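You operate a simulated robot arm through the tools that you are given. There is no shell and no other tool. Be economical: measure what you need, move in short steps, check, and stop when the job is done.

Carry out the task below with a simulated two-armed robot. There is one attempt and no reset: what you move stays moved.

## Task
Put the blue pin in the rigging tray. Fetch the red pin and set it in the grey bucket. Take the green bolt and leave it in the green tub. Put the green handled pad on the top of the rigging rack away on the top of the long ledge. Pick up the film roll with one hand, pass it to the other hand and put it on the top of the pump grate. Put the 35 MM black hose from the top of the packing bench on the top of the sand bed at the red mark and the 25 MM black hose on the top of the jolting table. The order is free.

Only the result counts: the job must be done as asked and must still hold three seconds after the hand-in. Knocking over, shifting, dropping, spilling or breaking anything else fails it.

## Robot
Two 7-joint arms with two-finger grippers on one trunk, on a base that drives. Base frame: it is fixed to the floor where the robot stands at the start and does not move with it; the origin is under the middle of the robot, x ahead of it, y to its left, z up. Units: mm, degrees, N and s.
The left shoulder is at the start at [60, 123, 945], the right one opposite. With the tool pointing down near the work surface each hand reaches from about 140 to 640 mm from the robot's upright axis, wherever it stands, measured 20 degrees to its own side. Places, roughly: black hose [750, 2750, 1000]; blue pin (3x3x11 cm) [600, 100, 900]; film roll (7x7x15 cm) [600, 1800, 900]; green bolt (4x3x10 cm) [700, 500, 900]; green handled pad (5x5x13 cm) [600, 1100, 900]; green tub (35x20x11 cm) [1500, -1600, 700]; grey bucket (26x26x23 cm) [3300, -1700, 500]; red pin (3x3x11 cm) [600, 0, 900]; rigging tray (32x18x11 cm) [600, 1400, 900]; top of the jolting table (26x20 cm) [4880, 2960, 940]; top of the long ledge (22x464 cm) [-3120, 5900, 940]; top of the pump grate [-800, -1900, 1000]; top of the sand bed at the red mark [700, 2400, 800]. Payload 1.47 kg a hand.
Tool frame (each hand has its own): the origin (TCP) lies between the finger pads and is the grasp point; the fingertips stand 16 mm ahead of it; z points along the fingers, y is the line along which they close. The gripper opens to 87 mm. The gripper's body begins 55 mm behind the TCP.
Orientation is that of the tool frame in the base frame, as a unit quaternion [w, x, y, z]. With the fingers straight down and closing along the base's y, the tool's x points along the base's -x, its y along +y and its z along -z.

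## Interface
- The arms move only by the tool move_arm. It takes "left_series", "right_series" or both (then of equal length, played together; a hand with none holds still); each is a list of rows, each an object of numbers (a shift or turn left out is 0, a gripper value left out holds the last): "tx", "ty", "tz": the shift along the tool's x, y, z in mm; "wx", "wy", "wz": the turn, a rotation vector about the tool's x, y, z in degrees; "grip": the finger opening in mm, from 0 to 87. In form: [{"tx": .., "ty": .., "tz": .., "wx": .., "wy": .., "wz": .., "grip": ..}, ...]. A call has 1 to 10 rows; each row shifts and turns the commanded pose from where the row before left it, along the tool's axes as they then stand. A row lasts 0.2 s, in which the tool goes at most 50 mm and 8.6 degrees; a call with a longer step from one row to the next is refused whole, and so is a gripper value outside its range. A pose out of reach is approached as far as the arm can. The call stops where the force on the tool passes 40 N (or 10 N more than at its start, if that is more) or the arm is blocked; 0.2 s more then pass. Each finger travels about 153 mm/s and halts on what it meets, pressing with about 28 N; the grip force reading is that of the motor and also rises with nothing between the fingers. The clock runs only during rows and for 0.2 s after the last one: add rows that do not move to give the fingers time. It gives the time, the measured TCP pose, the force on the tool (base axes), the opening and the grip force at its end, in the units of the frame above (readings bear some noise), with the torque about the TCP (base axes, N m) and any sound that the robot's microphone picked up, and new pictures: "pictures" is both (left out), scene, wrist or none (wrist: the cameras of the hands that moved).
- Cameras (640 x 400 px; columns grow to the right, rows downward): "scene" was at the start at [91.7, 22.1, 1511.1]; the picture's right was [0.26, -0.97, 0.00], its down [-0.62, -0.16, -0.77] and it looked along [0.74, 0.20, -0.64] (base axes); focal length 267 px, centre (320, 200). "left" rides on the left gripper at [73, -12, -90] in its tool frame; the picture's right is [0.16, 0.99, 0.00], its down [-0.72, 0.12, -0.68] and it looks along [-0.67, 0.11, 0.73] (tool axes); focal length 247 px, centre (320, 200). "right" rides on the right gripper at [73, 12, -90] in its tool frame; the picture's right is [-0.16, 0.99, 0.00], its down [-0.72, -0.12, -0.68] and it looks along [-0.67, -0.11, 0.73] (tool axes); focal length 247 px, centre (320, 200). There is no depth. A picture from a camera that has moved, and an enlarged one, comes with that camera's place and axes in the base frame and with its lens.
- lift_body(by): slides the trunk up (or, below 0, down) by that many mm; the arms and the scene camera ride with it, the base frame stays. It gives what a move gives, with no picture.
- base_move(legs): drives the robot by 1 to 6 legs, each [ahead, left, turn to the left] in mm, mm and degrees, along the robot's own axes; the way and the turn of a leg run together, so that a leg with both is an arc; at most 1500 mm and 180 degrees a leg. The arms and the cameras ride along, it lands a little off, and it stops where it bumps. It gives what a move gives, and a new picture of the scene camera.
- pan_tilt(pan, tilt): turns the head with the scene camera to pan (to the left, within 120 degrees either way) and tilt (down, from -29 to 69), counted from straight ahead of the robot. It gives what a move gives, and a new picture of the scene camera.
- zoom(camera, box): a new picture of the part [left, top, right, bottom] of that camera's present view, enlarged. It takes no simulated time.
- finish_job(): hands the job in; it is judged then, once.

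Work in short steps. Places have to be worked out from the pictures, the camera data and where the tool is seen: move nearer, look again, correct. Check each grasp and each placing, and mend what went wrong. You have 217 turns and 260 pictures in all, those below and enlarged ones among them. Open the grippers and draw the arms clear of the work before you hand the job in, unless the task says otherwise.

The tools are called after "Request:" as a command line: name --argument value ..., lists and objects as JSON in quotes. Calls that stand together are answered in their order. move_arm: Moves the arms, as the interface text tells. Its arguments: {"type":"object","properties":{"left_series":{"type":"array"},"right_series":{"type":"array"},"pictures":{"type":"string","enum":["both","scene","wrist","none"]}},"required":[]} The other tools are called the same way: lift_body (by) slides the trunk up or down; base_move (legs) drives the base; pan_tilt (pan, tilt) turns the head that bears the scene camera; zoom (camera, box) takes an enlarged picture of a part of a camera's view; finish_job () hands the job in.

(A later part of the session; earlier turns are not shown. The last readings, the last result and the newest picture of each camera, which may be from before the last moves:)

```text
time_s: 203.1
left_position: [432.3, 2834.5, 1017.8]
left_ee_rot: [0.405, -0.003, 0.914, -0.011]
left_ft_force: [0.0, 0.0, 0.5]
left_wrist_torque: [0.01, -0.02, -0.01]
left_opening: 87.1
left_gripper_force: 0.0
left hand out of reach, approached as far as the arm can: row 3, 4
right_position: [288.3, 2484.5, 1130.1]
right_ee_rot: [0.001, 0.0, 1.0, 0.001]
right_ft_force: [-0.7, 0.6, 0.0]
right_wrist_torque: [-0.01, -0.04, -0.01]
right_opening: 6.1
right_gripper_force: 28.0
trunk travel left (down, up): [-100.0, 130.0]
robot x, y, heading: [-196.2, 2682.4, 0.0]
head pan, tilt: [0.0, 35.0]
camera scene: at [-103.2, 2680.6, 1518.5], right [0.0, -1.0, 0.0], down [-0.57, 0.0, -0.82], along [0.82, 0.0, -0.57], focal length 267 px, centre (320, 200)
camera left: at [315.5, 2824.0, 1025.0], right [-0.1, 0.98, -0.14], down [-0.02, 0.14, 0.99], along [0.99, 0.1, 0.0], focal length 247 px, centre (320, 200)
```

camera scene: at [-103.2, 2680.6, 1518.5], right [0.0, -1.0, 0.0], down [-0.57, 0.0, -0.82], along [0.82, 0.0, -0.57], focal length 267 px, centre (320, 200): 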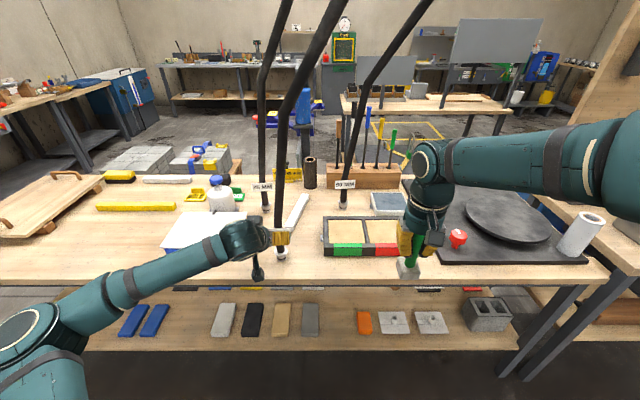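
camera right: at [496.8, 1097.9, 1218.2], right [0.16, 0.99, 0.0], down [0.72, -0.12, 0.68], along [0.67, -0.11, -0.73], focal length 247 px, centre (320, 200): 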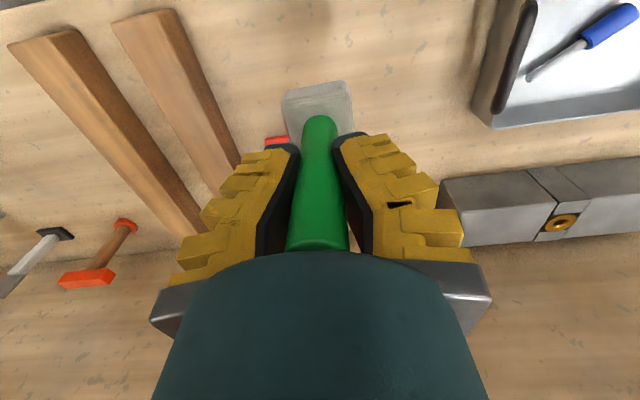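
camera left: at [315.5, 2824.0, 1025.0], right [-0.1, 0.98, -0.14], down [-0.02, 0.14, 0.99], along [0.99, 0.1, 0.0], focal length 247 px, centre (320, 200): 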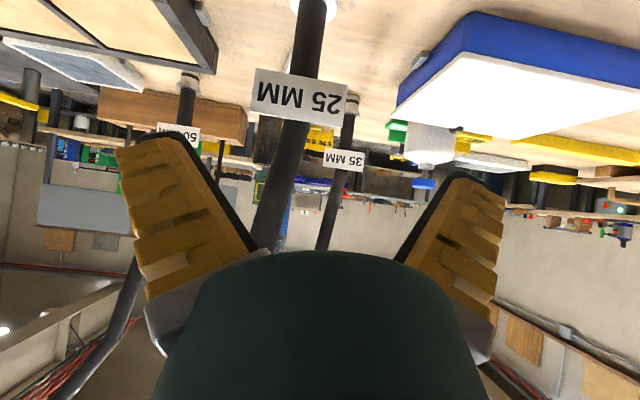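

The tag reads 25 MM and the hose is at about (540,2811) at grip height. Aligning laterally and moving forward around it.

Request:
move_arm --left_series '[{"ty": -23, "tx": 8, "tz": 8}, {"tx": -22, "tz": 27}, {"tx": -22, "tz": 27}, {"tx": -22, "tz": 27}, {}]' --pictures "wrist"

```text
time_s: 204.3
left_position: [462.2, 2850.1, 1007.2]
left_ee_rot: [0.404, -0.003, 0.914, -0.01]
left_ft_force: [0.2, 0.6, 0.5]
left_wrist_torque: [0.01, -0.01, 0.0]
left_opening: 87.1
left_gripper_force: 0.1
left hand out of reach, approached as far as the arm can: row 1, 2, 3, 4
right_position: [289.0, 2486.4, 1127.9]
right_ee_rot: [0.001, 0.0, 1.0, 0.0]
right_ft_force: [-0.5, 0.5, -0.8]
right_wrist_torque: [0.0, 0.03, -0.01]
right_opening: 5.8
right_gripper_force: 27.8
trunk travel left (down, up): [-100.0, 130.0]
robot x, y, heading: [-199.3, 2678.6, -0.2]
head pan, tilt: [0.0, 35.0]
camera left: at [345.8, 2839.8, 1013.1], right [-0.1, 0.98, -0.14], down [-0.02, 0.14, 0.99], along [0.99, 0.1, 0.0], focal length 247 px, centre (320, 200)
```

left: 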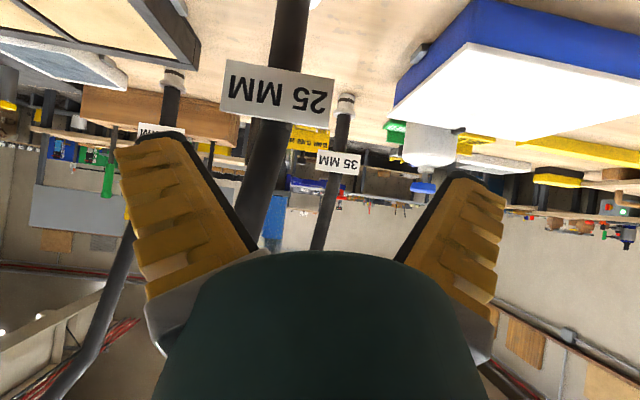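

The arm has settled in an awkward elbow posture and slides off. I'll back off, return the tool to straight-down, and raise it to recover the normal posture.

Request:
move_arm --left_series '[{"tx": 27, "tz": -30}, {"tx": 27, "tz": -30}, {"wy": 8}, {"wy": 8}, {"wy": 8}, {"wy": 8}, {"wy": 8}, {"wy": 8}, {"tz": -45}, {"tz": -45}]' --pictures "scene"

```text
time_s: 206.5
left_position: [362.6, 2938.8, 1098.5]
left_ee_rot: [0.032, 0.002, 0.999, -0.011]
left_ft_force: [0.1, 0.3, 0.3]
left_wrist_torque: [-0.02, -0.03, -0.02]
left_opening: 87.1
left_gripper_force: 0.1
left hand out of reach, approached as far as the arm can: row 6, 7, 8
right_position: [289.6, 2486.3, 1129.4]
right_ee_rot: [0.0, 0.0, 1.0, 0.0]
right_ft_force: [-0.1, -0.3, 0.4]
right_wrist_torque: [0.0, -0.02, 0.01]
right_opening: 6.0
right_gripper_force: 28.2
trunk travel left (down, up): [-100.0, 130.0]
robot x, y, heading: [-201.6, 2681.7, -0.0]
head pan, tilt: [0.0, 35.0]
camera scene: at [-103.0, 2681.2, 1518.5], right [0.0, -1.0, 0.0], down [-0.57, 0.0, -0.82], along [0.82, 0.0, -0.57], focal length 267 px, centre (320, 200)
```

scene: 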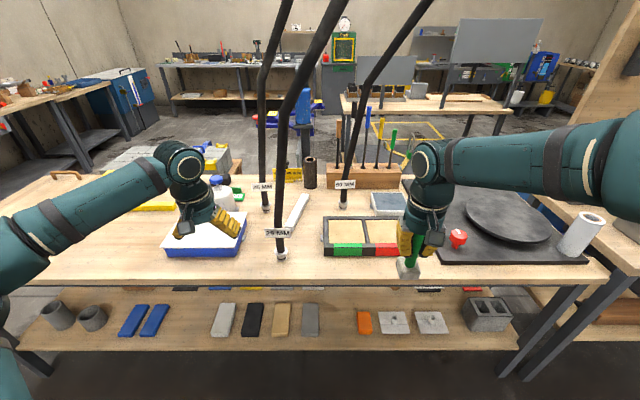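

Elbow is hanging low on the left. I'll raise the hand and bring it to its starting place relative to the body to let the elbow come back up.

Request:
move_arm --left_series '[{"tz": -45, "wy": 3.7}, {"tz": -45}, {"tz": -45}, {"tz": -45}, {"ty": 40, "tx": 20}, {"ty": 40, "tx": 20}, {"ty": 40, "tx": 20}, {"ty": 40, "tx": 20}, {}]' --pictures "none"

Request:
move_arm --left_series '[{"tz": 45}, {"tz": 45}, {"tz": 45}, {}]' --pictures "scene"

```text
time_s: 208.5
left_position: [236.7, 3135.8, 1260.9]
left_ee_rot: [0.0, 0.002, 1.0, -0.011]
left_ft_force: [-0.3, -0.6, -0.4]
left_wrist_torque: [0.02, 0.02, 0.03]
left_opening: 87.1
left_gripper_force: 0.1
left hand out of reach, approached as far as the arm can: row 1, 2, 3, 4
right_position: [289.9, 2485.5, 1127.7]
right_ee_rot: [-0.001, 0.001, 1.0, 0.0]
right_ft_force: [0.6, -0.9, -1.7]
right_wrist_torque: [-0.01, 0.05, -0.03]
right_opening: 6.2
right_gripper_force: 28.4
trunk travel left (down, up): [-100.0, 130.0]
robot x, y, heading: [-198.3, 2678.0, 0.0]
head pan, tilt: [0.0, 35.0]
```

```text
time_s: 209.5
left_position: [235.6, 3132.8, 1125.1]
left_ee_rot: [0.001, 0.001, 1.0, -0.01]
left_ft_force: [-0.3, -0.6, -0.6]
left_wrist_torque: [-0.01, -0.01, -0.03]
left_opening: 87.0
left_gripper_force: 0.2
right_position: [288.9, 2485.8, 1129.3]
right_ee_rot: [0.0, 0.0, 1.0, 0.0]
right_ft_force: [-0.2, -0.6, 1.0]
right_wrist_torque: [-0.01, -0.02, 0.02]
right_opening: 5.8
right_gripper_force: 28.0
trunk travel left (down, up): [-100.0, 130.0]
robot x, y, heading: [-198.8, 2678.7, -0.0]
head pan, tilt: [0.0, 35.0]
camera scene: at [-102.5, 2680.3, 1518.4], right [0.0, -1.0, 0.0], down [-0.57, 0.0, -0.82], along [0.82, 0.0, -0.57], focal length 267 px, centre (320, 200)
```

scene: 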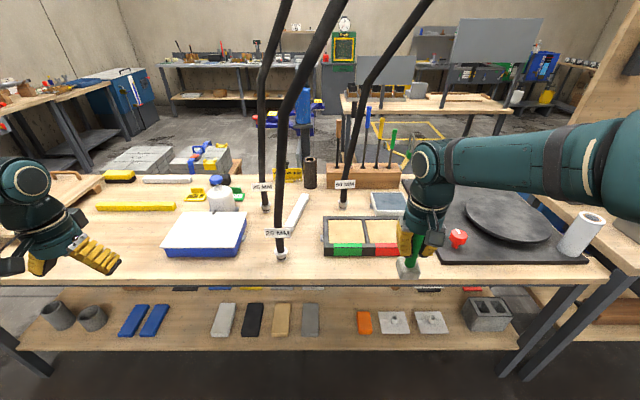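

Checking the left arm's posture.

Request:
pan_tilt --pan 50 --tilt 50

```text
time_s: 210.6
left_position: [235.9, 3135.5, 1125.5]
left_ee_rot: [0.001, 0.001, 1.0, -0.011]
left_ft_force: [-1.0, 0.2, -0.6]
left_wrist_torque: [-0.01, 0.02, -0.01]
left_opening: 87.0
left_gripper_force: 0.1
right_position: [290.3, 2485.2, 1128.1]
right_ee_rot: [0.0, -0.001, 1.0, 0.0]
right_ft_force: [0.3, 0.1, -0.6]
right_wrist_torque: [-0.04, 0.0, -0.02]
right_opening: 6.1
right_gripper_force: 27.3
trunk travel left (down, up): [-100.0, 130.0]
robot x, y, heading: [-199.7, 2677.5, -0.1]
head pan, tilt: [50.0, 50.0]
camera scene: at [-140.7, 2739.7, 1496.7], right [0.76, -0.64, 0.0], down [-0.49, -0.59, -0.64], along [0.41, 0.49, -0.77], focal length 267 px, centre (320, 200)
```

scene: 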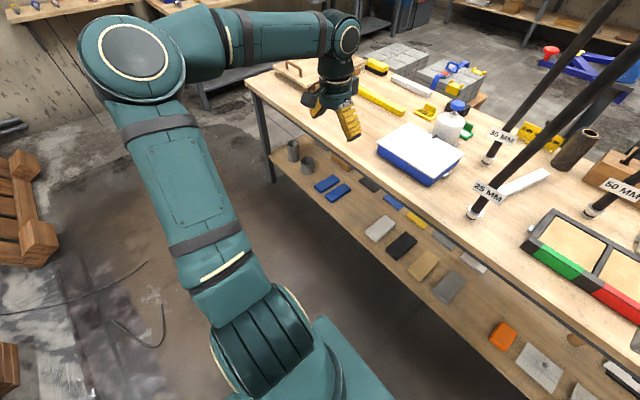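

The posture is normal again (elbow up and out). Tilting 45° out here to the side, where there's room.

Request:
move_arm --left_series '[{"tx": -40, "ty": -30}, {"wy": -7.5}, {"wy": -7.5}, {"wy": -7.5}, {"wy": -7.5}, {"wy": -7.5}, {"wy": -7.5}, {}]' --pictures "none"

Request:
move_arm --left_series '[{"ty": -45}, {"ty": -45}, {"ty": -45}, {}]' --pictures "scene"

```text
time_s: 212.4
left_position: [277.3, 3103.0, 1125.9]
left_ee_rot: [0.383, -0.003, 0.924, -0.01]
left_ft_force: [-0.7, -0.5, 0.0]
left_wrist_torque: [0.0, 0.02, 0.02]
left_opening: 87.2
left_gripper_force: 0.1
right_position: [290.1, 2486.8, 1128.9]
right_ee_rot: [0.0, 0.0, 1.0, -0.001]
right_ft_force: [-0.2, -0.5, -0.5]
right_wrist_torque: [0.02, 0.03, -0.04]
right_opening: 5.9
right_gripper_force: 28.2
trunk travel left (down, up): [-100.0, 130.0]
robot x, y, heading: [-200.9, 2684.2, -0.4]
head pan, tilt: [50.0, 50.0]
```

```text
time_s: 213.4
left_position: [276.1, 2967.2, 1127.9]
left_ee_rot: [0.382, -0.003, 0.924, -0.011]
left_ft_force: [0.1, 0.9, 0.3]
left_wrist_torque: [-0.02, -0.04, 0.01]
left_opening: 86.9
left_gripper_force: 0.2
right_position: [289.5, 2486.0, 1129.1]
right_ee_rot: [0.0, 0.0, 1.0, 0.0]
right_ft_force: [0.4, -0.9, -0.1]
right_wrist_torque: [0.01, 0.02, -0.01]
right_opening: 6.0
right_gripper_force: 28.2
trunk travel left (down, up): [-100.0, 130.0]
robot x, y, heading: [-196.5, 2677.0, -0.1]
head pan, tilt: [50.0, 50.0]
camera scene: at [-140.8, 2740.6, 1496.6], right [0.77, -0.64, 0.0], down [-0.49, -0.59, -0.64], along [0.41, 0.49, -0.77], focal length 267 px, centre (320, 200)
```

scene: 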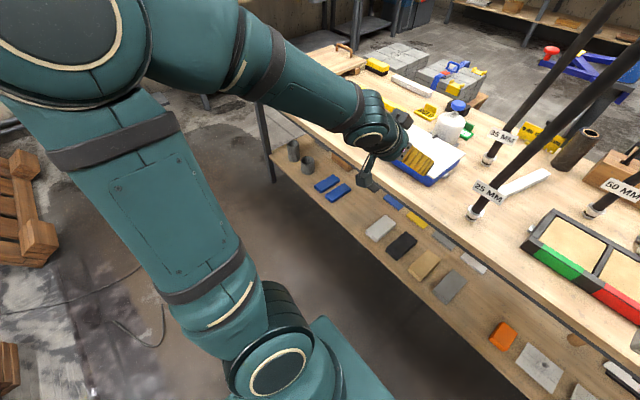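

Good posture. Lowering to grip height here, then using the base to bring the hand in front of the hose.

Request:
move_arm --left_series '[{"tx": 15, "tz": 29}, {"tx": 15, "tz": 29}, {"tx": 15, "tz": 29}, {"tx": 15, "tz": 29}, {}]' --pictures "none"

Request:
base_move --legs '[[0, -156, 0], [125, 0, 0]]'

Request:
zoom --camera "left" --box '[0, 0, 640, 400]'

```text
time_s: 214.6
left_position: [316.1, 2964.2, 1004.1]
left_ee_rot: [0.383, -0.003, 0.924, -0.011]
left_ft_force: [-0.4, -0.7, 0.4]
left_wrist_torque: [0.01, -0.02, 0.0]
left_opening: 87.0
left_gripper_force: 0.0
right_position: [289.7, 2485.9, 1129.2]
right_ee_rot: [0.001, 0.0, 1.0, 0.0]
right_ft_force: [-1.0, 0.4, -0.8]
right_wrist_torque: [0.0, -0.01, 0.02]
right_opening: 6.0
right_gripper_force: 28.3
trunk travel left (down, up): [-100.0, 130.0]
robot x, y, heading: [-200.5, 2680.3, -0.2]
head pan, tilt: [50.0, 50.0]
```

```text
time_s: 217.5
left_position: [439.8, 2808.7, 1002.8]
left_ee_rot: [0.383, -0.002, 0.924, -0.011]
left_ft_force: [1.0, 1.5, -0.2]
left_wrist_torque: [-0.02, -0.01, -0.03]
left_opening: 87.2
left_gripper_force: 0.1
right_position: [413.7, 2330.5, 1128.6]
right_ee_rot: [-0.001, 0.001, 1.0, 0.0]
right_ft_force: [0.6, 0.2, -1.4]
right_wrist_torque: [0.02, 0.02, 0.0]
right_opening: 6.0
right_gripper_force: 27.3
trunk travel left (down, up): [-100.0, 130.0]
robot x, y, heading: [-77.1, 2525.7, 0.1]
head pan, tilt: [50.0, 50.0]
camera scene: at [-16.0, 2583.9, 1496.6], right [0.76, -0.64, 0.0], down [-0.49, -0.59, -0.64], along [0.41, 0.49, -0.77], focal length 267 px, centre (320, 200)
```

scene: 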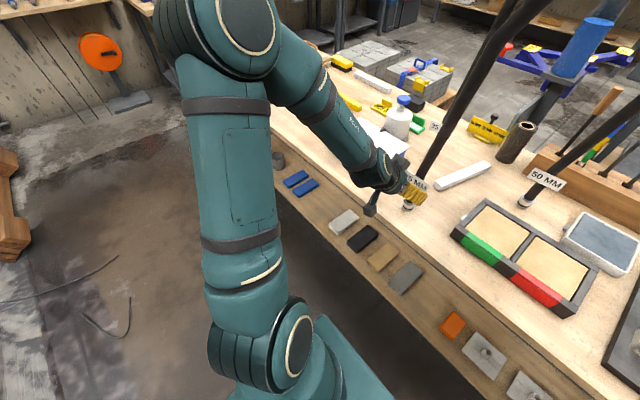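

```text
1.00 times, centred on (320, 200) of left (not enlarged: the box is as wide or as high as the picture)
camera zoom: at [325.2, 2797.7, 1014.7], right [-0.11, 0.99, -0.13], down [0.03, 0.14, 0.99], along [0.99, 0.1, -0.05], focal length 247 px, centre (320, 200)
```

zoom: 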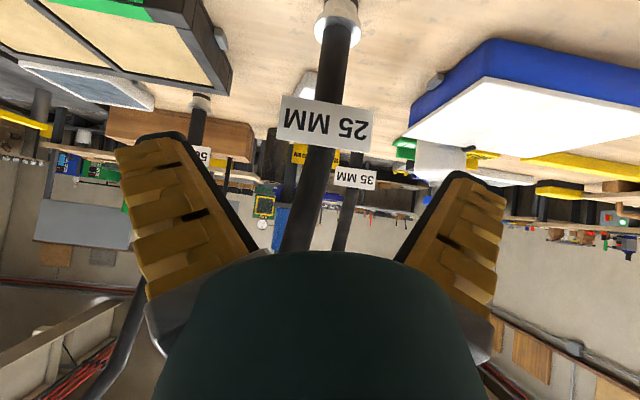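

Well aligned. Driving the base 97 ahead so the hose comes between the pads.

Request:
base_move --legs '[[97, 0, 0]]'

Request:
zoom --camera "left" --box '[0, 0, 640, 400]'

```text
time_s: 218.6
left_position: [535.3, 2807.2, 1003.5]
left_ee_rot: [0.383, -0.002, 0.924, -0.011]
left_ft_force: [0.2, -0.1, 0.3]
left_wrist_torque: [-0.03, 0.03, -0.01]
left_opening: 87.0
left_gripper_force: 0.1
right_position: [509.8, 2329.5, 1129.0]
right_ee_rot: [-0.001, 0.001, 1.0, -0.001]
right_ft_force: [-0.1, 0.3, -1.2]
right_wrist_torque: [0.0, -0.01, 0.04]
right_opening: 5.9
right_gripper_force: 28.2
trunk travel left (down, up): [-100.0, 130.0]
robot x, y, heading: [17.7, 2524.1, -0.3]
head pan, tilt: [50.0, 50.0]
camera scene: at [79.7, 2583.7, 1496.6], right [0.76, -0.64, 0.0], down [-0.49, -0.59, -0.64], along [0.41, 0.49, -0.77], focal length 267 px, centre (320, 200)
```

scene: 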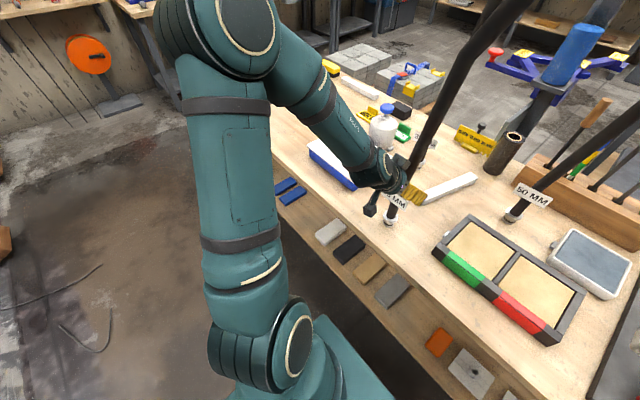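

```text
1.00 times, centred on (320, 200) of left (not enlarged: the box is as wide or as high as the picture)
camera zoom: at [421.0, 2797.4, 1014.8], right [-0.11, 0.99, -0.13], down [0.03, 0.14, 0.99], along [0.99, 0.1, -0.05], focal length 247 px, centre (320, 200)
```

zoom: 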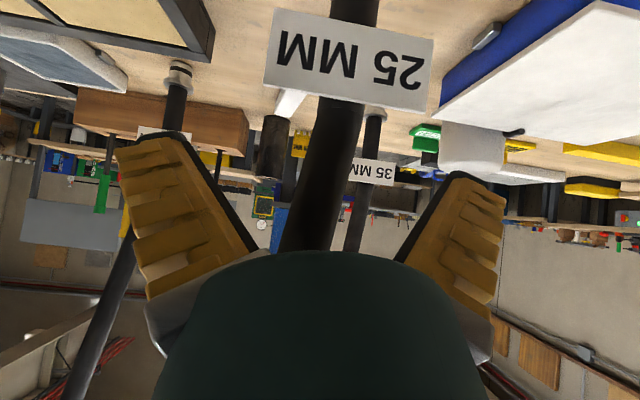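

The hose is centred between the pads (x≈542). Closing.

Request:
move_arm --left_series '[{"grip": 60}, {"grip": 30}, {"grip": 0}, {"grip": 0}, {"grip": 0}]' --pictures "wrist"

```text
time_s: 219.8
left_position: [534.7, 2808.1, 1003.2]
left_ee_rot: [0.383, -0.002, 0.924, -0.011]
left_ft_force: [0.8, -0.1, 0.3]
left_wrist_torque: [0.01, -0.01, 0.0]
left_opening: 0.1
left_gripper_force: 28.0
right_position: [508.1, 2329.4, 1127.8]
right_ee_rot: [0.0, 0.001, 1.0, -0.001]
right_ft_force: [0.3, 0.6, -0.7]
right_wrist_torque: [-0.02, -0.04, 0.0]
right_opening: 6.1
right_gripper_force: 28.4
trunk travel left (down, up): [-100.0, 130.0]
robot x, y, heading: [19.8, 2524.7, -0.5]
head pan, tilt: [50.0, 50.0]
camera left: at [420.0, 2797.4, 1015.2], right [-0.11, 0.99, -0.13], down [0.03, 0.14, 0.99], along [0.99, 0.1, -0.05], focal length 247 px, centre (320, 200)
```

left: 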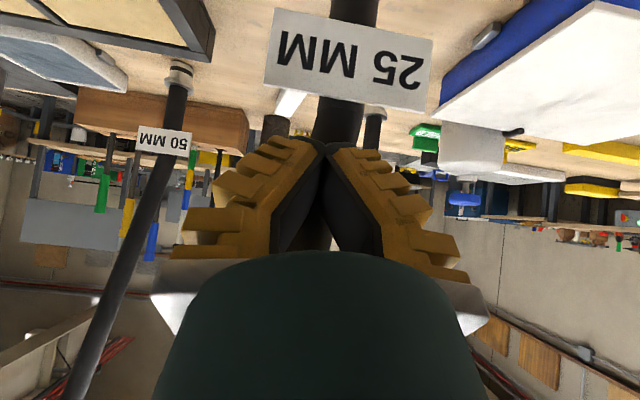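

The fingers closed on nothing: the hose is still beyond the tips. Reopening, moving 22 mm further forward and trying again.

Request:
move_arm --left_series '[{"grip": 87}, {}, {}, {"tz": 15.5, "tx": -15.5}, {}, {"grip": 50}, {"grip": 0}, {"grip": 0}, {}]' --pictures "wrist"

```text
time_s: 221.8
left_position: [556.8, 2808.0, 1003.3]
left_ee_rot: [0.383, -0.003, 0.924, -0.011]
left_ft_force: [0.0, 0.3, -0.4]
left_wrist_torque: [-0.01, 0.02, 0.01]
left_opening: 0.1
left_gripper_force: 27.5
right_position: [508.6, 2329.6, 1128.8]
right_ee_rot: [0.0, 0.001, 1.0, 0.0]
right_ft_force: [-0.5, 0.2, -0.5]
right_wrist_torque: [-0.01, 0.0, 0.0]
right_opening: 5.9
right_gripper_force: 28.5
trunk travel left (down, up): [-100.0, 130.0]
robot x, y, heading: [18.8, 2521.7, -0.1]
head pan, tilt: [50.0, 50.0]
camera left: at [442.0, 2797.1, 1015.4], right [-0.11, 0.99, -0.13], down [0.03, 0.14, 0.99], along [0.99, 0.1, -0.05], focal length 247 px, centre (320, 200)
```

left: 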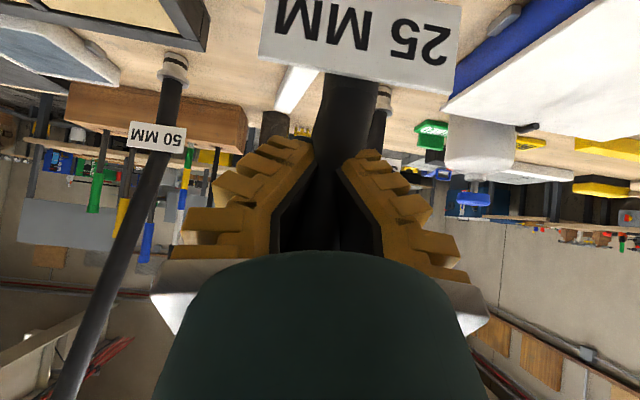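

The upper hose is not solid (the fingers pass through it), so the graspable part is the lower end. I open, back off, go 100 mm lower (below the tag) and come forward again.

Request:
move_arm --left_series '[{"grip": 87}, {}, {"tx": 28, "tz": -28}, {"tx": 28, "tz": -28}, {"tx": 33, "tz": 33}, {"tx": 33, "tz": 33}, {}]' --pictures "wrist"

```text
time_s: 223.4
left_position: [477.9, 2805.7, 910.3]
left_ee_rot: [0.382, -0.002, 0.924, -0.011]
left_ft_force: [0.9, -0.5, -0.7]
left_wrist_torque: [0.0, 0.0, -0.02]
left_opening: 87.5
left_gripper_force: 0.1
right_position: [508.6, 2328.6, 1128.3]
right_ee_rot: [0.0, 0.001, 1.0, 0.0]
right_ft_force: [-0.6, -0.3, -0.8]
right_wrist_torque: [0.03, -0.01, 0.01]
right_opening: 6.0
right_gripper_force: 27.8
trunk travel left (down, up): [-100.0, 130.0]
robot x, y, heading: [18.9, 2523.6, 0.1]
head pan, tilt: [50.0, 50.0]
camera left: at [362.9, 2794.4, 921.5], right [-0.11, 0.99, -0.13], down [0.03, 0.14, 0.99], along [0.99, 0.1, -0.04], focal length 247 px, centre (320, 200)
```

left: 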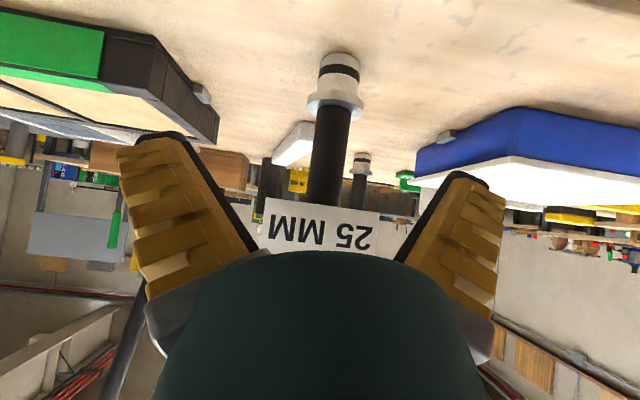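

Re-triangulating: this bench is lower (≈805), so the hose end stands at about (560,2812) with flange ≈839 and tag 913–950. I'll grip the stub between them at z≈868.

Request:
move_arm --left_series '[{"tx": 15, "tz": 15, "ty": 6}, {"tx": 15, "tz": 15}, {"tx": -20, "tz": 20}, {"tx": -19, "tz": 19}, {}]' --pictures "wrist"

```text
time_s: 224.6
left_position: [532.6, 2811.0, 867.7]
left_ee_rot: [0.382, -0.002, 0.924, -0.011]
left_ft_force: [0.8, -0.2, -0.7]
left_wrist_torque: [-0.02, 0.0, -0.03]
left_opening: 86.9
left_gripper_force: 0.1
right_position: [508.4, 2329.1, 1128.8]
right_ee_rot: [0.0, 0.002, 1.0, 0.0]
right_ft_force: [0.6, 1.0, -1.2]
right_wrist_torque: [0.01, 0.01, -0.02]
right_opening: 6.0
right_gripper_force: 28.2
trunk travel left (down, up): [-100.0, 130.0]
robot x, y, heading: [17.0, 2523.3, -0.1]
head pan, tilt: [50.0, 50.0]
camera left: at [417.2, 2800.5, 879.9], right [-0.11, 0.99, -0.13], down [0.03, 0.14, 0.99], along [0.99, 0.1, -0.05], focal length 247 px, centre (320, 200)
```

left: 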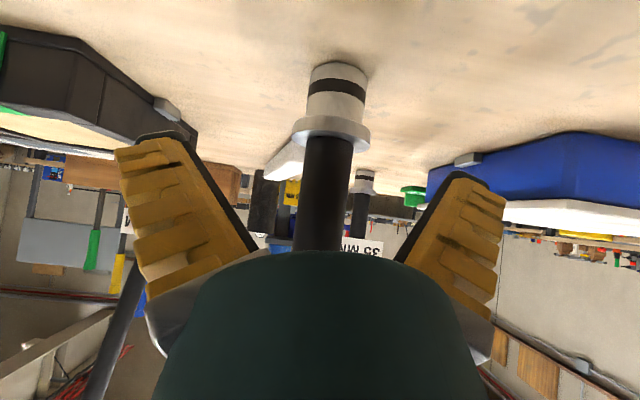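

Scene views put the stub at x≈575 (bench ≈790). Moving 40 mm further forward, 5 mm left, then a look.

Request:
move_arm --left_series '[{"tx": -14, "tz": 14, "ty": 5}, {"tx": -14, "tz": 14}, {}]' --pictures "both"

```text
time_s: 225.4
left_position: [572.2, 2815.0, 869.1]
left_ee_rot: [0.383, -0.002, 0.924, -0.012]
left_ft_force: [-0.5, 0.2, 0.4]
left_wrist_torque: [-0.01, -0.03, 0.04]
left_opening: 87.1
left_gripper_force: 0.1
right_position: [507.9, 2330.0, 1129.1]
right_ee_rot: [0.0, 0.001, 1.0, 0.0]
right_ft_force: [-0.6, -0.3, -1.8]
right_wrist_torque: [0.01, -0.01, -0.02]
right_opening: 6.1
right_gripper_force: 27.6
trunk travel left (down, up): [-100.0, 130.0]
robot x, y, heading: [17.8, 2525.2, 0.0]
head pan, tilt: [50.0, 50.0]
camera scene: at [78.0, 2583.8, 1496.7], right [0.76, -0.64, 0.0], down [-0.49, -0.59, -0.64], along [0.41, 0.49, -0.77], focal length 267 px, centre (320, 200)
camera left: at [457.3, 2805.6, 879.8], right [-0.11, 0.99, -0.13], down [0.03, 0.14, 0.99], along [0.99, 0.1, -0.05], focal length 247 px, centre (320, 200)
```

scene: 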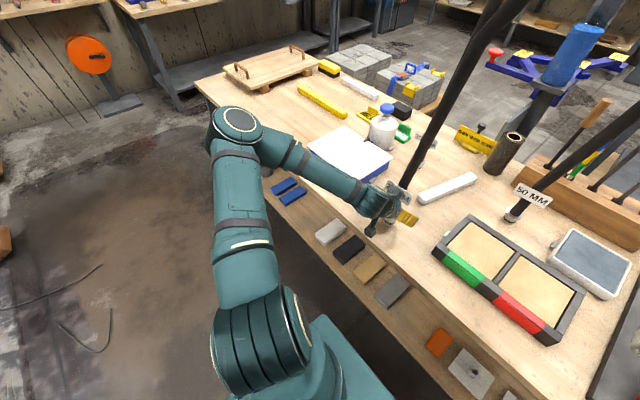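
left: 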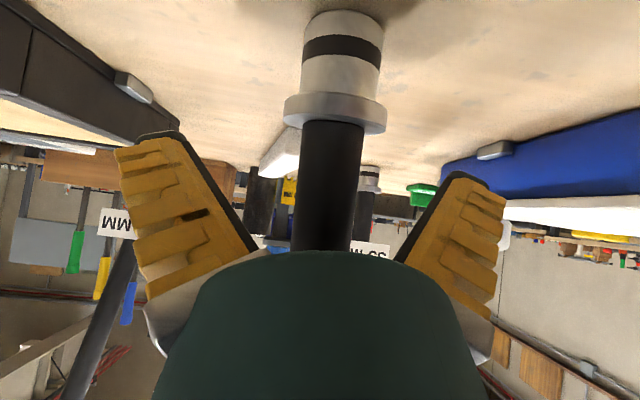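

By the change in apparent size the stub is at x≈578, now between the pads. Closing.

Request:
move_arm --left_series '[{"grip": 60}, {"grip": 30}, {"grip": 0}, {"grip": 0}, {}]' --pictures "wrist"

```text
time_s: 226.6
left_position: [573.1, 2815.9, 869.5]
left_ee_rot: [0.383, -0.002, 0.924, -0.011]
left_ft_force: [1.3, 0.6, 4.7]
left_wrist_torque: [0.04, -0.17, -0.02]
left_opening: 23.0
left_gripper_force: 27.9
right_position: [508.7, 2328.2, 1130.0]
right_ee_rot: [-0.001, 0.001, 1.0, 0.0]
right_ft_force: [0.2, -0.4, -1.5]
right_wrist_torque: [0.01, -0.02, 0.04]
right_opening: 5.9
right_gripper_force: 27.5
trunk travel left (down, up): [-100.0, 130.0]
robot x, y, heading: [20.2, 2523.9, -0.2]
head pan, tilt: [50.0, 50.0]
camera left: at [457.4, 2805.7, 880.2], right [-0.11, 0.99, -0.13], down [0.03, 0.14, 0.99], along [0.99, 0.1, -0.04], focal length 247 px, centre (320, 200)
```

left: 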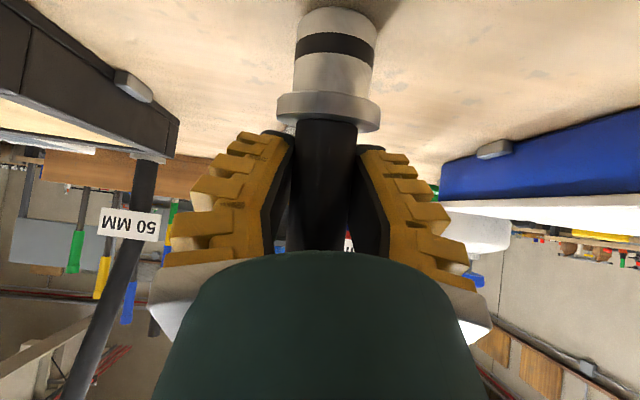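

Gripped (opening 23). Lifting straight up and checking the hose's behaviour and force.

Request:
move_arm --left_series '[{"tx": -10, "tz": -10}, {"tx": -25, "tz": -25}, {"tx": -30, "tz": -30}, {"tx": -30, "tz": -30}, {}]' --pictures "both"

```text
time_s: 227.8
left_position: [573.8, 2818.8, 1001.4]
left_ee_rot: [0.383, -0.002, 0.923, -0.012]
left_ft_force: [0.1, -0.3, -3.3]
left_wrist_torque: [-0.03, 0.0, -0.03]
left_opening: 21.0
left_gripper_force: 28.2
right_position: [509.9, 2329.7, 1127.3]
right_ee_rot: [0.0, 0.001, 1.0, 0.0]
right_ft_force: [-0.3, -0.2, -0.5]
right_wrist_torque: [-0.02, -0.01, 0.01]
right_opening: 5.8
right_gripper_force: 28.0
trunk travel left (down, up): [-100.0, 130.0]
robot x, y, heading: [16.3, 2526.0, -0.1]
head pan, tilt: [50.0, 50.0]
camera scene: at [79.0, 2584.5, 1496.5], right [0.76, -0.64, 0.0], down [-0.49, -0.59, -0.64], along [0.41, 0.49, -0.77], focal length 267 px, centre (320, 200)
camera left: at [458.6, 2808.7, 1013.2], right [-0.11, 0.98, -0.13], down [0.03, 0.14, 0.99], along [0.99, 0.1, -0.05], focal length 247 px, centre (320, 200)
```

scene: 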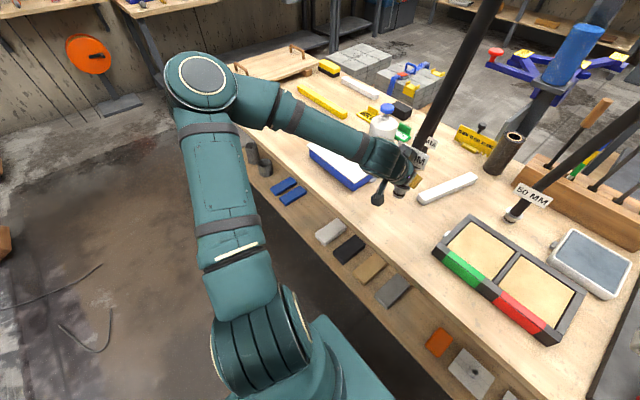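
left: 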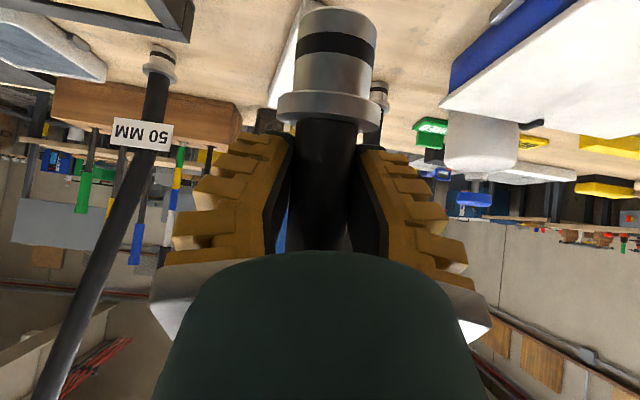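

The hose end lifts freely (≈3 N). Backing away, then looking left for the route round the bench's left end.

Request:
base_move --legs '[[-320, 0, 0]]'

Request:
pan_tilt --pan 70 --tilt 25

```text
time_s: 230.0
left_position: [253.5, 2819.2, 1002.6]
left_ee_rot: [0.383, -0.002, 0.924, -0.011]
left_ft_force: [0.2, -0.8, -3.5]
left_wrist_torque: [-0.04, -0.02, -0.01]
left_opening: 19.8
left_gripper_force: 28.5
right_position: [187.2, 2330.4, 1128.7]
right_ee_rot: [0.0, 0.002, 1.0, 0.0]
right_ft_force: [0.3, -0.1, 0.1]
right_wrist_torque: [-0.01, -0.04, -0.05]
right_opening: 6.0
right_gripper_force: 28.0
trunk travel left (down, up): [-100.0, 130.0]
robot x, y, heading: [-306.0, 2525.9, -0.1]
head pan, tilt: [50.0, 50.0]
camera scene: at [-242.4, 2584.8, 1496.7], right [0.76, -0.65, 0.0], down [-0.49, -0.58, -0.64], along [0.42, 0.49, -0.77], focal length 267 px, centre (320, 200)
```

scene: 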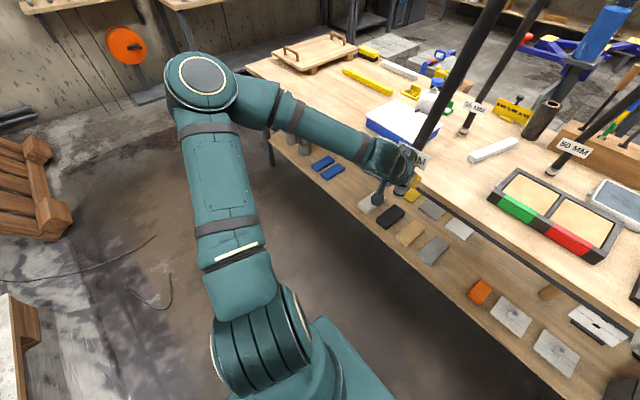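

```text
time_s: 230.9
left_position: [253.7, 2819.6, 1001.2]
left_ee_rot: [0.382, -0.002, 0.924, -0.011]
left_ft_force: [-0.4, 0.5, -3.5]
left_wrist_torque: [0.0, -0.04, 0.0]
left_opening: 20.2
left_gripper_force: 27.8
right_position: [188.8, 2329.7, 1129.2]
right_ee_rot: [0.0, 0.001, 1.0, 0.0]
right_ft_force: [-0.3, 0.3, -0.6]
right_wrist_torque: [-0.04, 0.01, 0.0]
right_opening: 5.9
right_gripper_force: 28.2
trunk travel left (down, up): [-100.0, 130.0]
robot x, y, heading: [-305.5, 2526.6, -0.4]
head pan, tilt: [70.0, 25.0]
camera scene: at [-259.3, 2612.5, 1534.1], right [0.94, -0.35, 0.0], down [-0.15, -0.4, -0.91], along [0.31, 0.85, -0.42], focal length 267 px, centre (320, 200)
```

scene: 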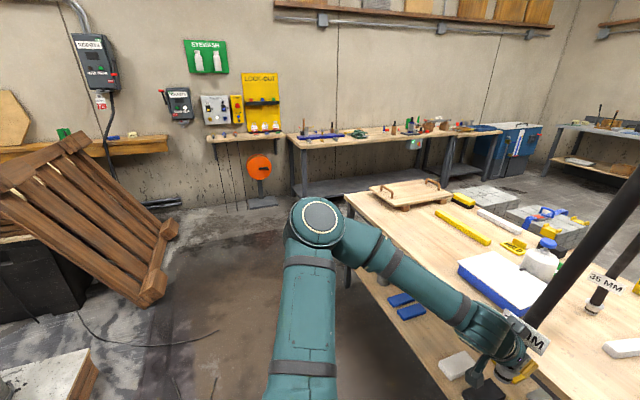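

The long ledge is the shelf on the far wall (right end ≈ x −810), behind a leaning crate. Turning left and driving toward it for a closer look.

Request:
base_move --legs '[[0, 0, 90], [1500, 0, 0], [300, 150, 0]]'

Request:
pan_tilt --pan 10 --tilt 22

```text
time_s: 243.9
left_position: [-696.8, 4891.3, 1001.0]
left_ee_rot: [0.282, -0.646, 0.66, 0.259]
left_ft_force: [-0.4, 0.1, -4.0]
left_wrist_torque: [-0.02, -0.03, 0.02]
left_opening: 20.0
left_gripper_force: 28.0
right_position: [-207.9, 4814.3, 1129.5]
right_ee_rot: [-0.001, -0.697, 0.717, -0.001]
right_ft_force: [-0.1, 0.0, -0.8]
right_wrist_torque: [-0.06, -0.02, -0.01]
right_opening: 6.2
right_gripper_force: 27.9
trunk travel left (down, up): [-100.0, 130.0]
robot x, y, heading: [-413.8, 4327.0, 88.2]
head pan, tilt: [70.0, 25.0]
camera scene: at [-502.3, 4374.7, 1534.1], right [0.37, 0.93, 0.0], down [0.39, -0.16, -0.91], along [-0.84, 0.33, -0.42], focal length 267 px, centre (320, 200)
```

scene: 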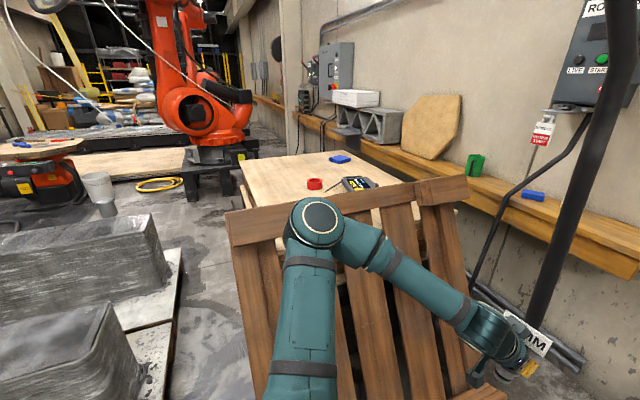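

```text
time_s: 245.2
left_position: [-695.1, 4891.2, 1001.5]
left_ee_rot: [0.283, -0.646, 0.661, 0.259]
left_ft_force: [0.4, 0.1, -3.7]
left_wrist_torque: [0.0, -0.02, -0.01]
left_opening: 19.5
left_gripper_force: 28.1
right_position: [-207.0, 4813.4, 1127.4]
right_ee_rot: [0.0, -0.697, 0.717, 0.0]
right_ft_force: [-0.3, -0.7, -0.4]
right_wrist_torque: [-0.01, 0.01, 0.0]
right_opening: 6.0
right_gripper_force: 28.0
trunk travel left (down, up): [-100.0, 130.0]
robot x, y, heading: [-412.7, 4326.4, 88.4]
head pan, tilt: [10.0, 22.0]
camera scene: at [-429.8, 4431.6, 1539.0], right [0.99, 0.15, 0.0], down [0.05, -0.37, -0.93], along [-0.13, 0.92, -0.37], focal length 267 px, centre (320, 200)
```

scene: 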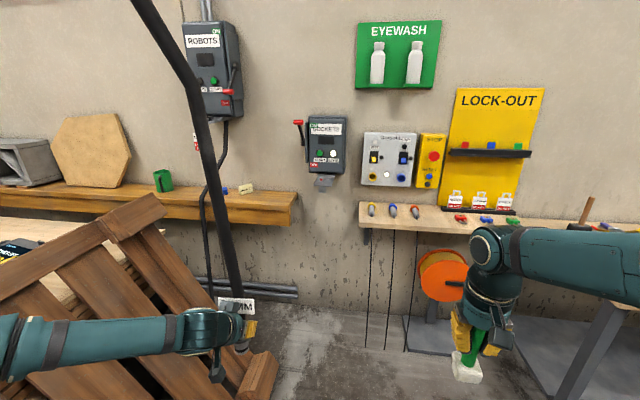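

The crate blocks the right-hand approach to the ledge's free end; the left hand could reach it. So I'll deliver the hose first. Turning to +x to inspect the route behind the benches.

Request:
base_move --legs '[[0, 0, -88]]'

Request:
pan_tilt --pan 0 --tilt 20

```text
time_s: 249.4
left_position: [138.9, 4623.9, 1001.9]
left_ee_rot: [0.382, -0.003, 0.924, -0.01]
left_ft_force: [-0.1, -0.3, -3.0]
left_wrist_torque: [0.01, -0.04, -0.01]
left_opening: 19.3
left_gripper_force: 28.1
right_position: [73.4, 4133.7, 1128.2]
right_ee_rot: [0.0, 0.001, 1.0, 0.0]
right_ft_force: [0.3, -0.2, -0.3]
right_wrist_torque: [-0.01, 0.01, -0.02]
right_opening: 5.9
right_gripper_force: 28.8
trunk travel left (down, up): [-100.0, 130.0]
robot x, y, heading: [-416.8, 4330.0, -0.0]
head pan, tilt: [10.0, 22.0]
camera scene: at [-314.7, 4345.3, 1539.0], right [0.17, -0.99, 0.0], down [-0.37, -0.06, -0.93], along [0.91, 0.16, -0.37], focal length 267 px, centre (320, 200)
```

scene: 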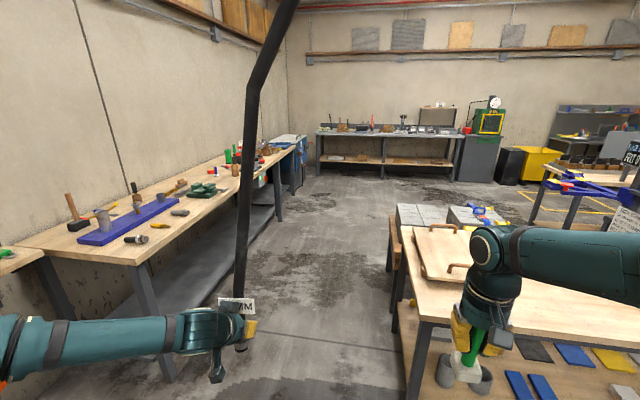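

```text
time_s: 250.1
left_position: [137.7, 4623.1, 1001.6]
left_ee_rot: [0.383, -0.003, 0.924, -0.011]
left_ft_force: [0.2, -0.2, -3.5]
left_wrist_torque: [0.0, -0.03, 0.02]
left_opening: 19.5
left_gripper_force: 28.0
right_position: [73.6, 4133.4, 1127.3]
right_ee_rot: [0.001, 0.0, 1.0, 0.0]
right_ft_force: [-0.5, -0.7, -0.5]
right_wrist_torque: [0.01, -0.01, 0.01]
right_opening: 6.2
right_gripper_force: 28.0
trunk travel left (down, up): [-100.0, 130.0]
robot x, y, heading: [-419.0, 4330.8, -0.2]
head pan, tilt: [0.0, 20.0]
camera scene: at [-313.1, 4329.4, 1542.2], right [0.0, -1.0, 0.0], down [-0.34, 0.0, -0.94], along [0.94, 0.0, -0.34], focal length 267 px, centre (320, 200)
```

scene: 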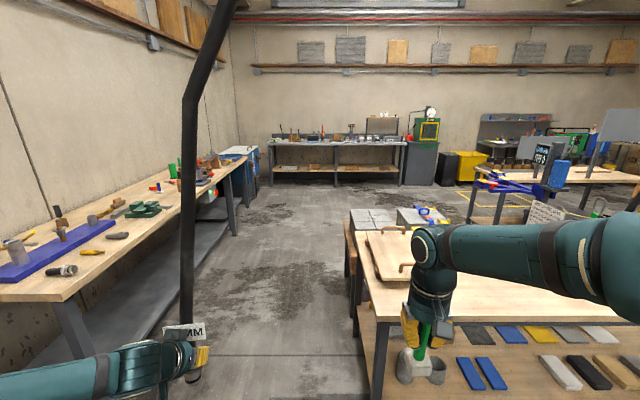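

The jolting table sits on the far back bench. The corridor (y≈4213–5235) is free, so I centre in it and drive through.

Request:
base_move --legs '[[0, 390, 0], [1500, 0, 0], [1500, 0, 0], [500, -300, 0]]'

Request:
pan_tilt --pan -35 --tilt 20

```text
time_s: 271.1
left_position: [3650.2, 4740.9, 1002.3]
left_ee_rot: [0.382, -0.011, 0.924, -0.008]
left_ft_force: [1.1, -0.7, -2.8]
left_wrist_torque: [0.05, -0.02, 0.01]
left_opening: 18.0
left_gripper_force: 28.2
right_position: [3594.7, 4249.0, 1128.4]
right_ee_rot: [-0.001, -0.009, 1.0, 0.0]
right_ft_force: [-0.8, -0.1, -1.0]
right_wrist_torque: [0.0, 0.02, -0.02]
right_opening: 6.0
right_gripper_force: 27.8
trunk travel left (down, up): [-100.0, 130.0]
robot x, y, heading: [3100.6, 4436.4, 0.7]
head pan, tilt: [0.0, 20.0]
camera scene: at [3204.4, 4438.1, 1542.2], right [0.02, -1.0, 0.0], down [-0.34, -0.01, -0.94], along [0.94, 0.02, -0.34], focal length 267 px, centre (320, 200)
```

scene: 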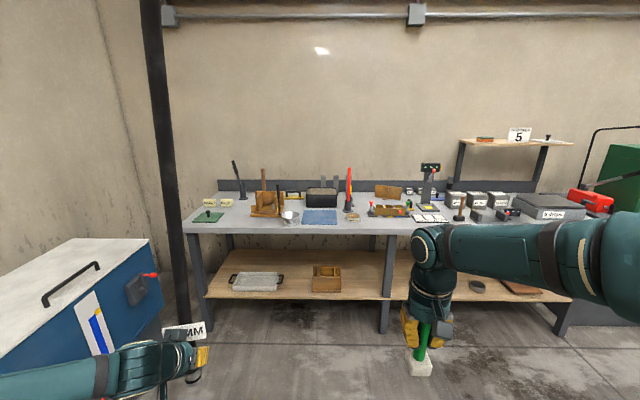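

```text
time_s: 272.1
left_position: [3650.0, 4741.7, 1002.4]
left_ee_rot: [0.384, -0.011, 0.923, -0.007]
left_ft_force: [0.3, 0.4, -3.4]
left_wrist_torque: [-0.05, -0.01, 0.01]
left_opening: 18.0
left_gripper_force: 28.1
right_position: [3593.7, 4250.8, 1128.2]
right_ee_rot: [0.0, -0.009, 1.0, 0.0]
right_ft_force: [-0.3, 1.3, -0.5]
right_wrist_torque: [-0.04, -0.03, 0.0]
right_opening: 6.2
right_gripper_force: 28.2
trunk travel left (down, up): [-100.0, 130.0]
robot x, y, heading: [3103.2, 4438.0, 0.8]
head pan, tilt: [-35.0, 20.0]
camera scene: at [3187.9, 4384.8, 1542.2], right [-0.56, -0.83, 0.0], down [-0.28, 0.19, -0.94], along [0.78, -0.53, -0.34], focal length 267 px, centre (320, 200)
```

scene: 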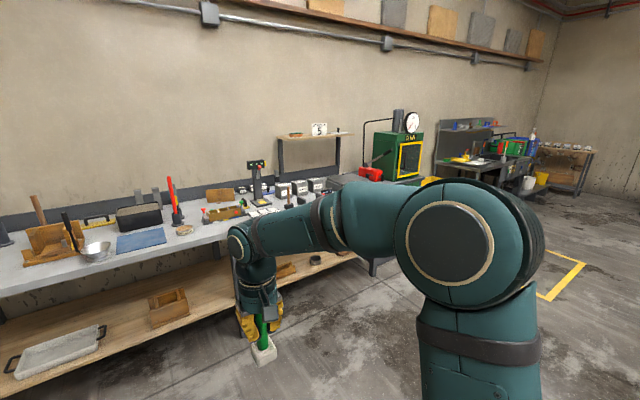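

The jolting table is the flat grey box at the bench's right part. Raising the hose hand, then driving ahead and strafing right to line it up.

Request:
move_arm --left_series '[{"tx": -30, "tz": -30}, {"tx": -30, "tz": -30}, {"tx": -14, "tz": -14}]' --pictures "none"

Request:
base_move --legs '[[720, 0, -0.8], [0, -1480, 0]]'

Request:
pan_tilt --pan 0 --tilt 35

```text
time_s: 272.9
left_position: [3650.9, 4744.5, 1106.1]
left_ee_rot: [0.383, -0.011, 0.924, -0.007]
left_ft_force: [-0.2, -0.3, -3.8]
left_wrist_torque: [-0.01, -0.04, 0.02]
left_opening: 18.3
left_gripper_force: 28.1
right_position: [3594.3, 4250.3, 1129.3]
right_ee_rot: [0.0, -0.009, 1.0, 0.0]
right_ft_force: [-0.3, 0.5, -0.3]
right_wrist_torque: [0.02, 0.01, -0.05]
right_opening: 6.0
right_gripper_force: 28.2
trunk travel left (down, up): [-100.0, 130.0]
robot x, y, heading: [3104.5, 4436.6, 1.0]
head pan, tilt: [-35.0, 20.0]
```

```text
time_s: 289.6
left_position: [4375.3, 3242.4, 1106.8]
left_ee_rot: [0.383, 0.001, 0.924, -0.013]
left_ft_force: [-0.1, 0.2, -3.2]
left_wrist_torque: [0.0, -0.01, 0.0]
left_opening: 17.5
left_gripper_force: 28.2
right_position: [4304.9, 2751.0, 1129.1]
right_ee_rot: [0.0, 0.004, 1.0, 0.0]
right_ft_force: [-0.3, -0.8, -1.1]
right_wrist_torque: [-0.02, -0.01, 0.03]
right_opening: 5.9
right_gripper_force: 28.1
trunk travel left (down, up): [-100.0, 130.0]
robot x, y, heading: [3814.5, 2949.7, -0.6]
head pan, tilt: [-35.0, 20.0]
camera scene: at [3902.6, 2897.1, 1542.2], right [-0.58, -0.81, 0.0], down [-0.28, 0.2, -0.94], along [0.76, -0.55, -0.34], focal length 267 px, centre (320, 200)
```

scene: 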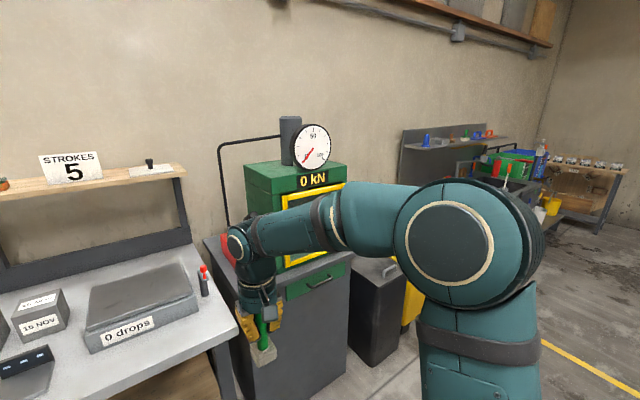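

```text
time_s: 290.6
left_position: [4374.5, 3243.7, 1105.6]
left_ee_rot: [0.382, 0.001, 0.924, -0.013]
left_ft_force: [0.1, 0.8, -2.9]
left_wrist_torque: [-0.03, 0.03, 0.02]
left_opening: 17.6
left_gripper_force: 27.6
right_position: [4304.4, 2751.0, 1128.1]
right_ee_rot: [0.0, 0.006, 1.0, 0.001]
right_ft_force: [0.8, -0.2, -1.3]
right_wrist_torque: [-0.03, 0.0, 0.0]
right_opening: 6.1
right_gripper_force: 27.7
trunk travel left (down, up): [-100.0, 130.0]
robot x, y, heading: [3819.3, 2953.0, -0.4]
head pan, tilt: [0.0, 35.0]
camera scene: at [3915.0, 2950.4, 1518.4], right [-0.01, -1.0, 0.0], down [-0.57, 0.01, -0.82], along [0.82, -0.01, -0.57], focal length 267 px, centre (320, 200)
```

scene: 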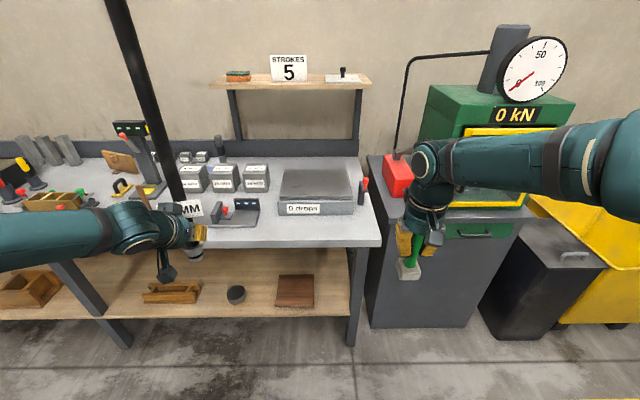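

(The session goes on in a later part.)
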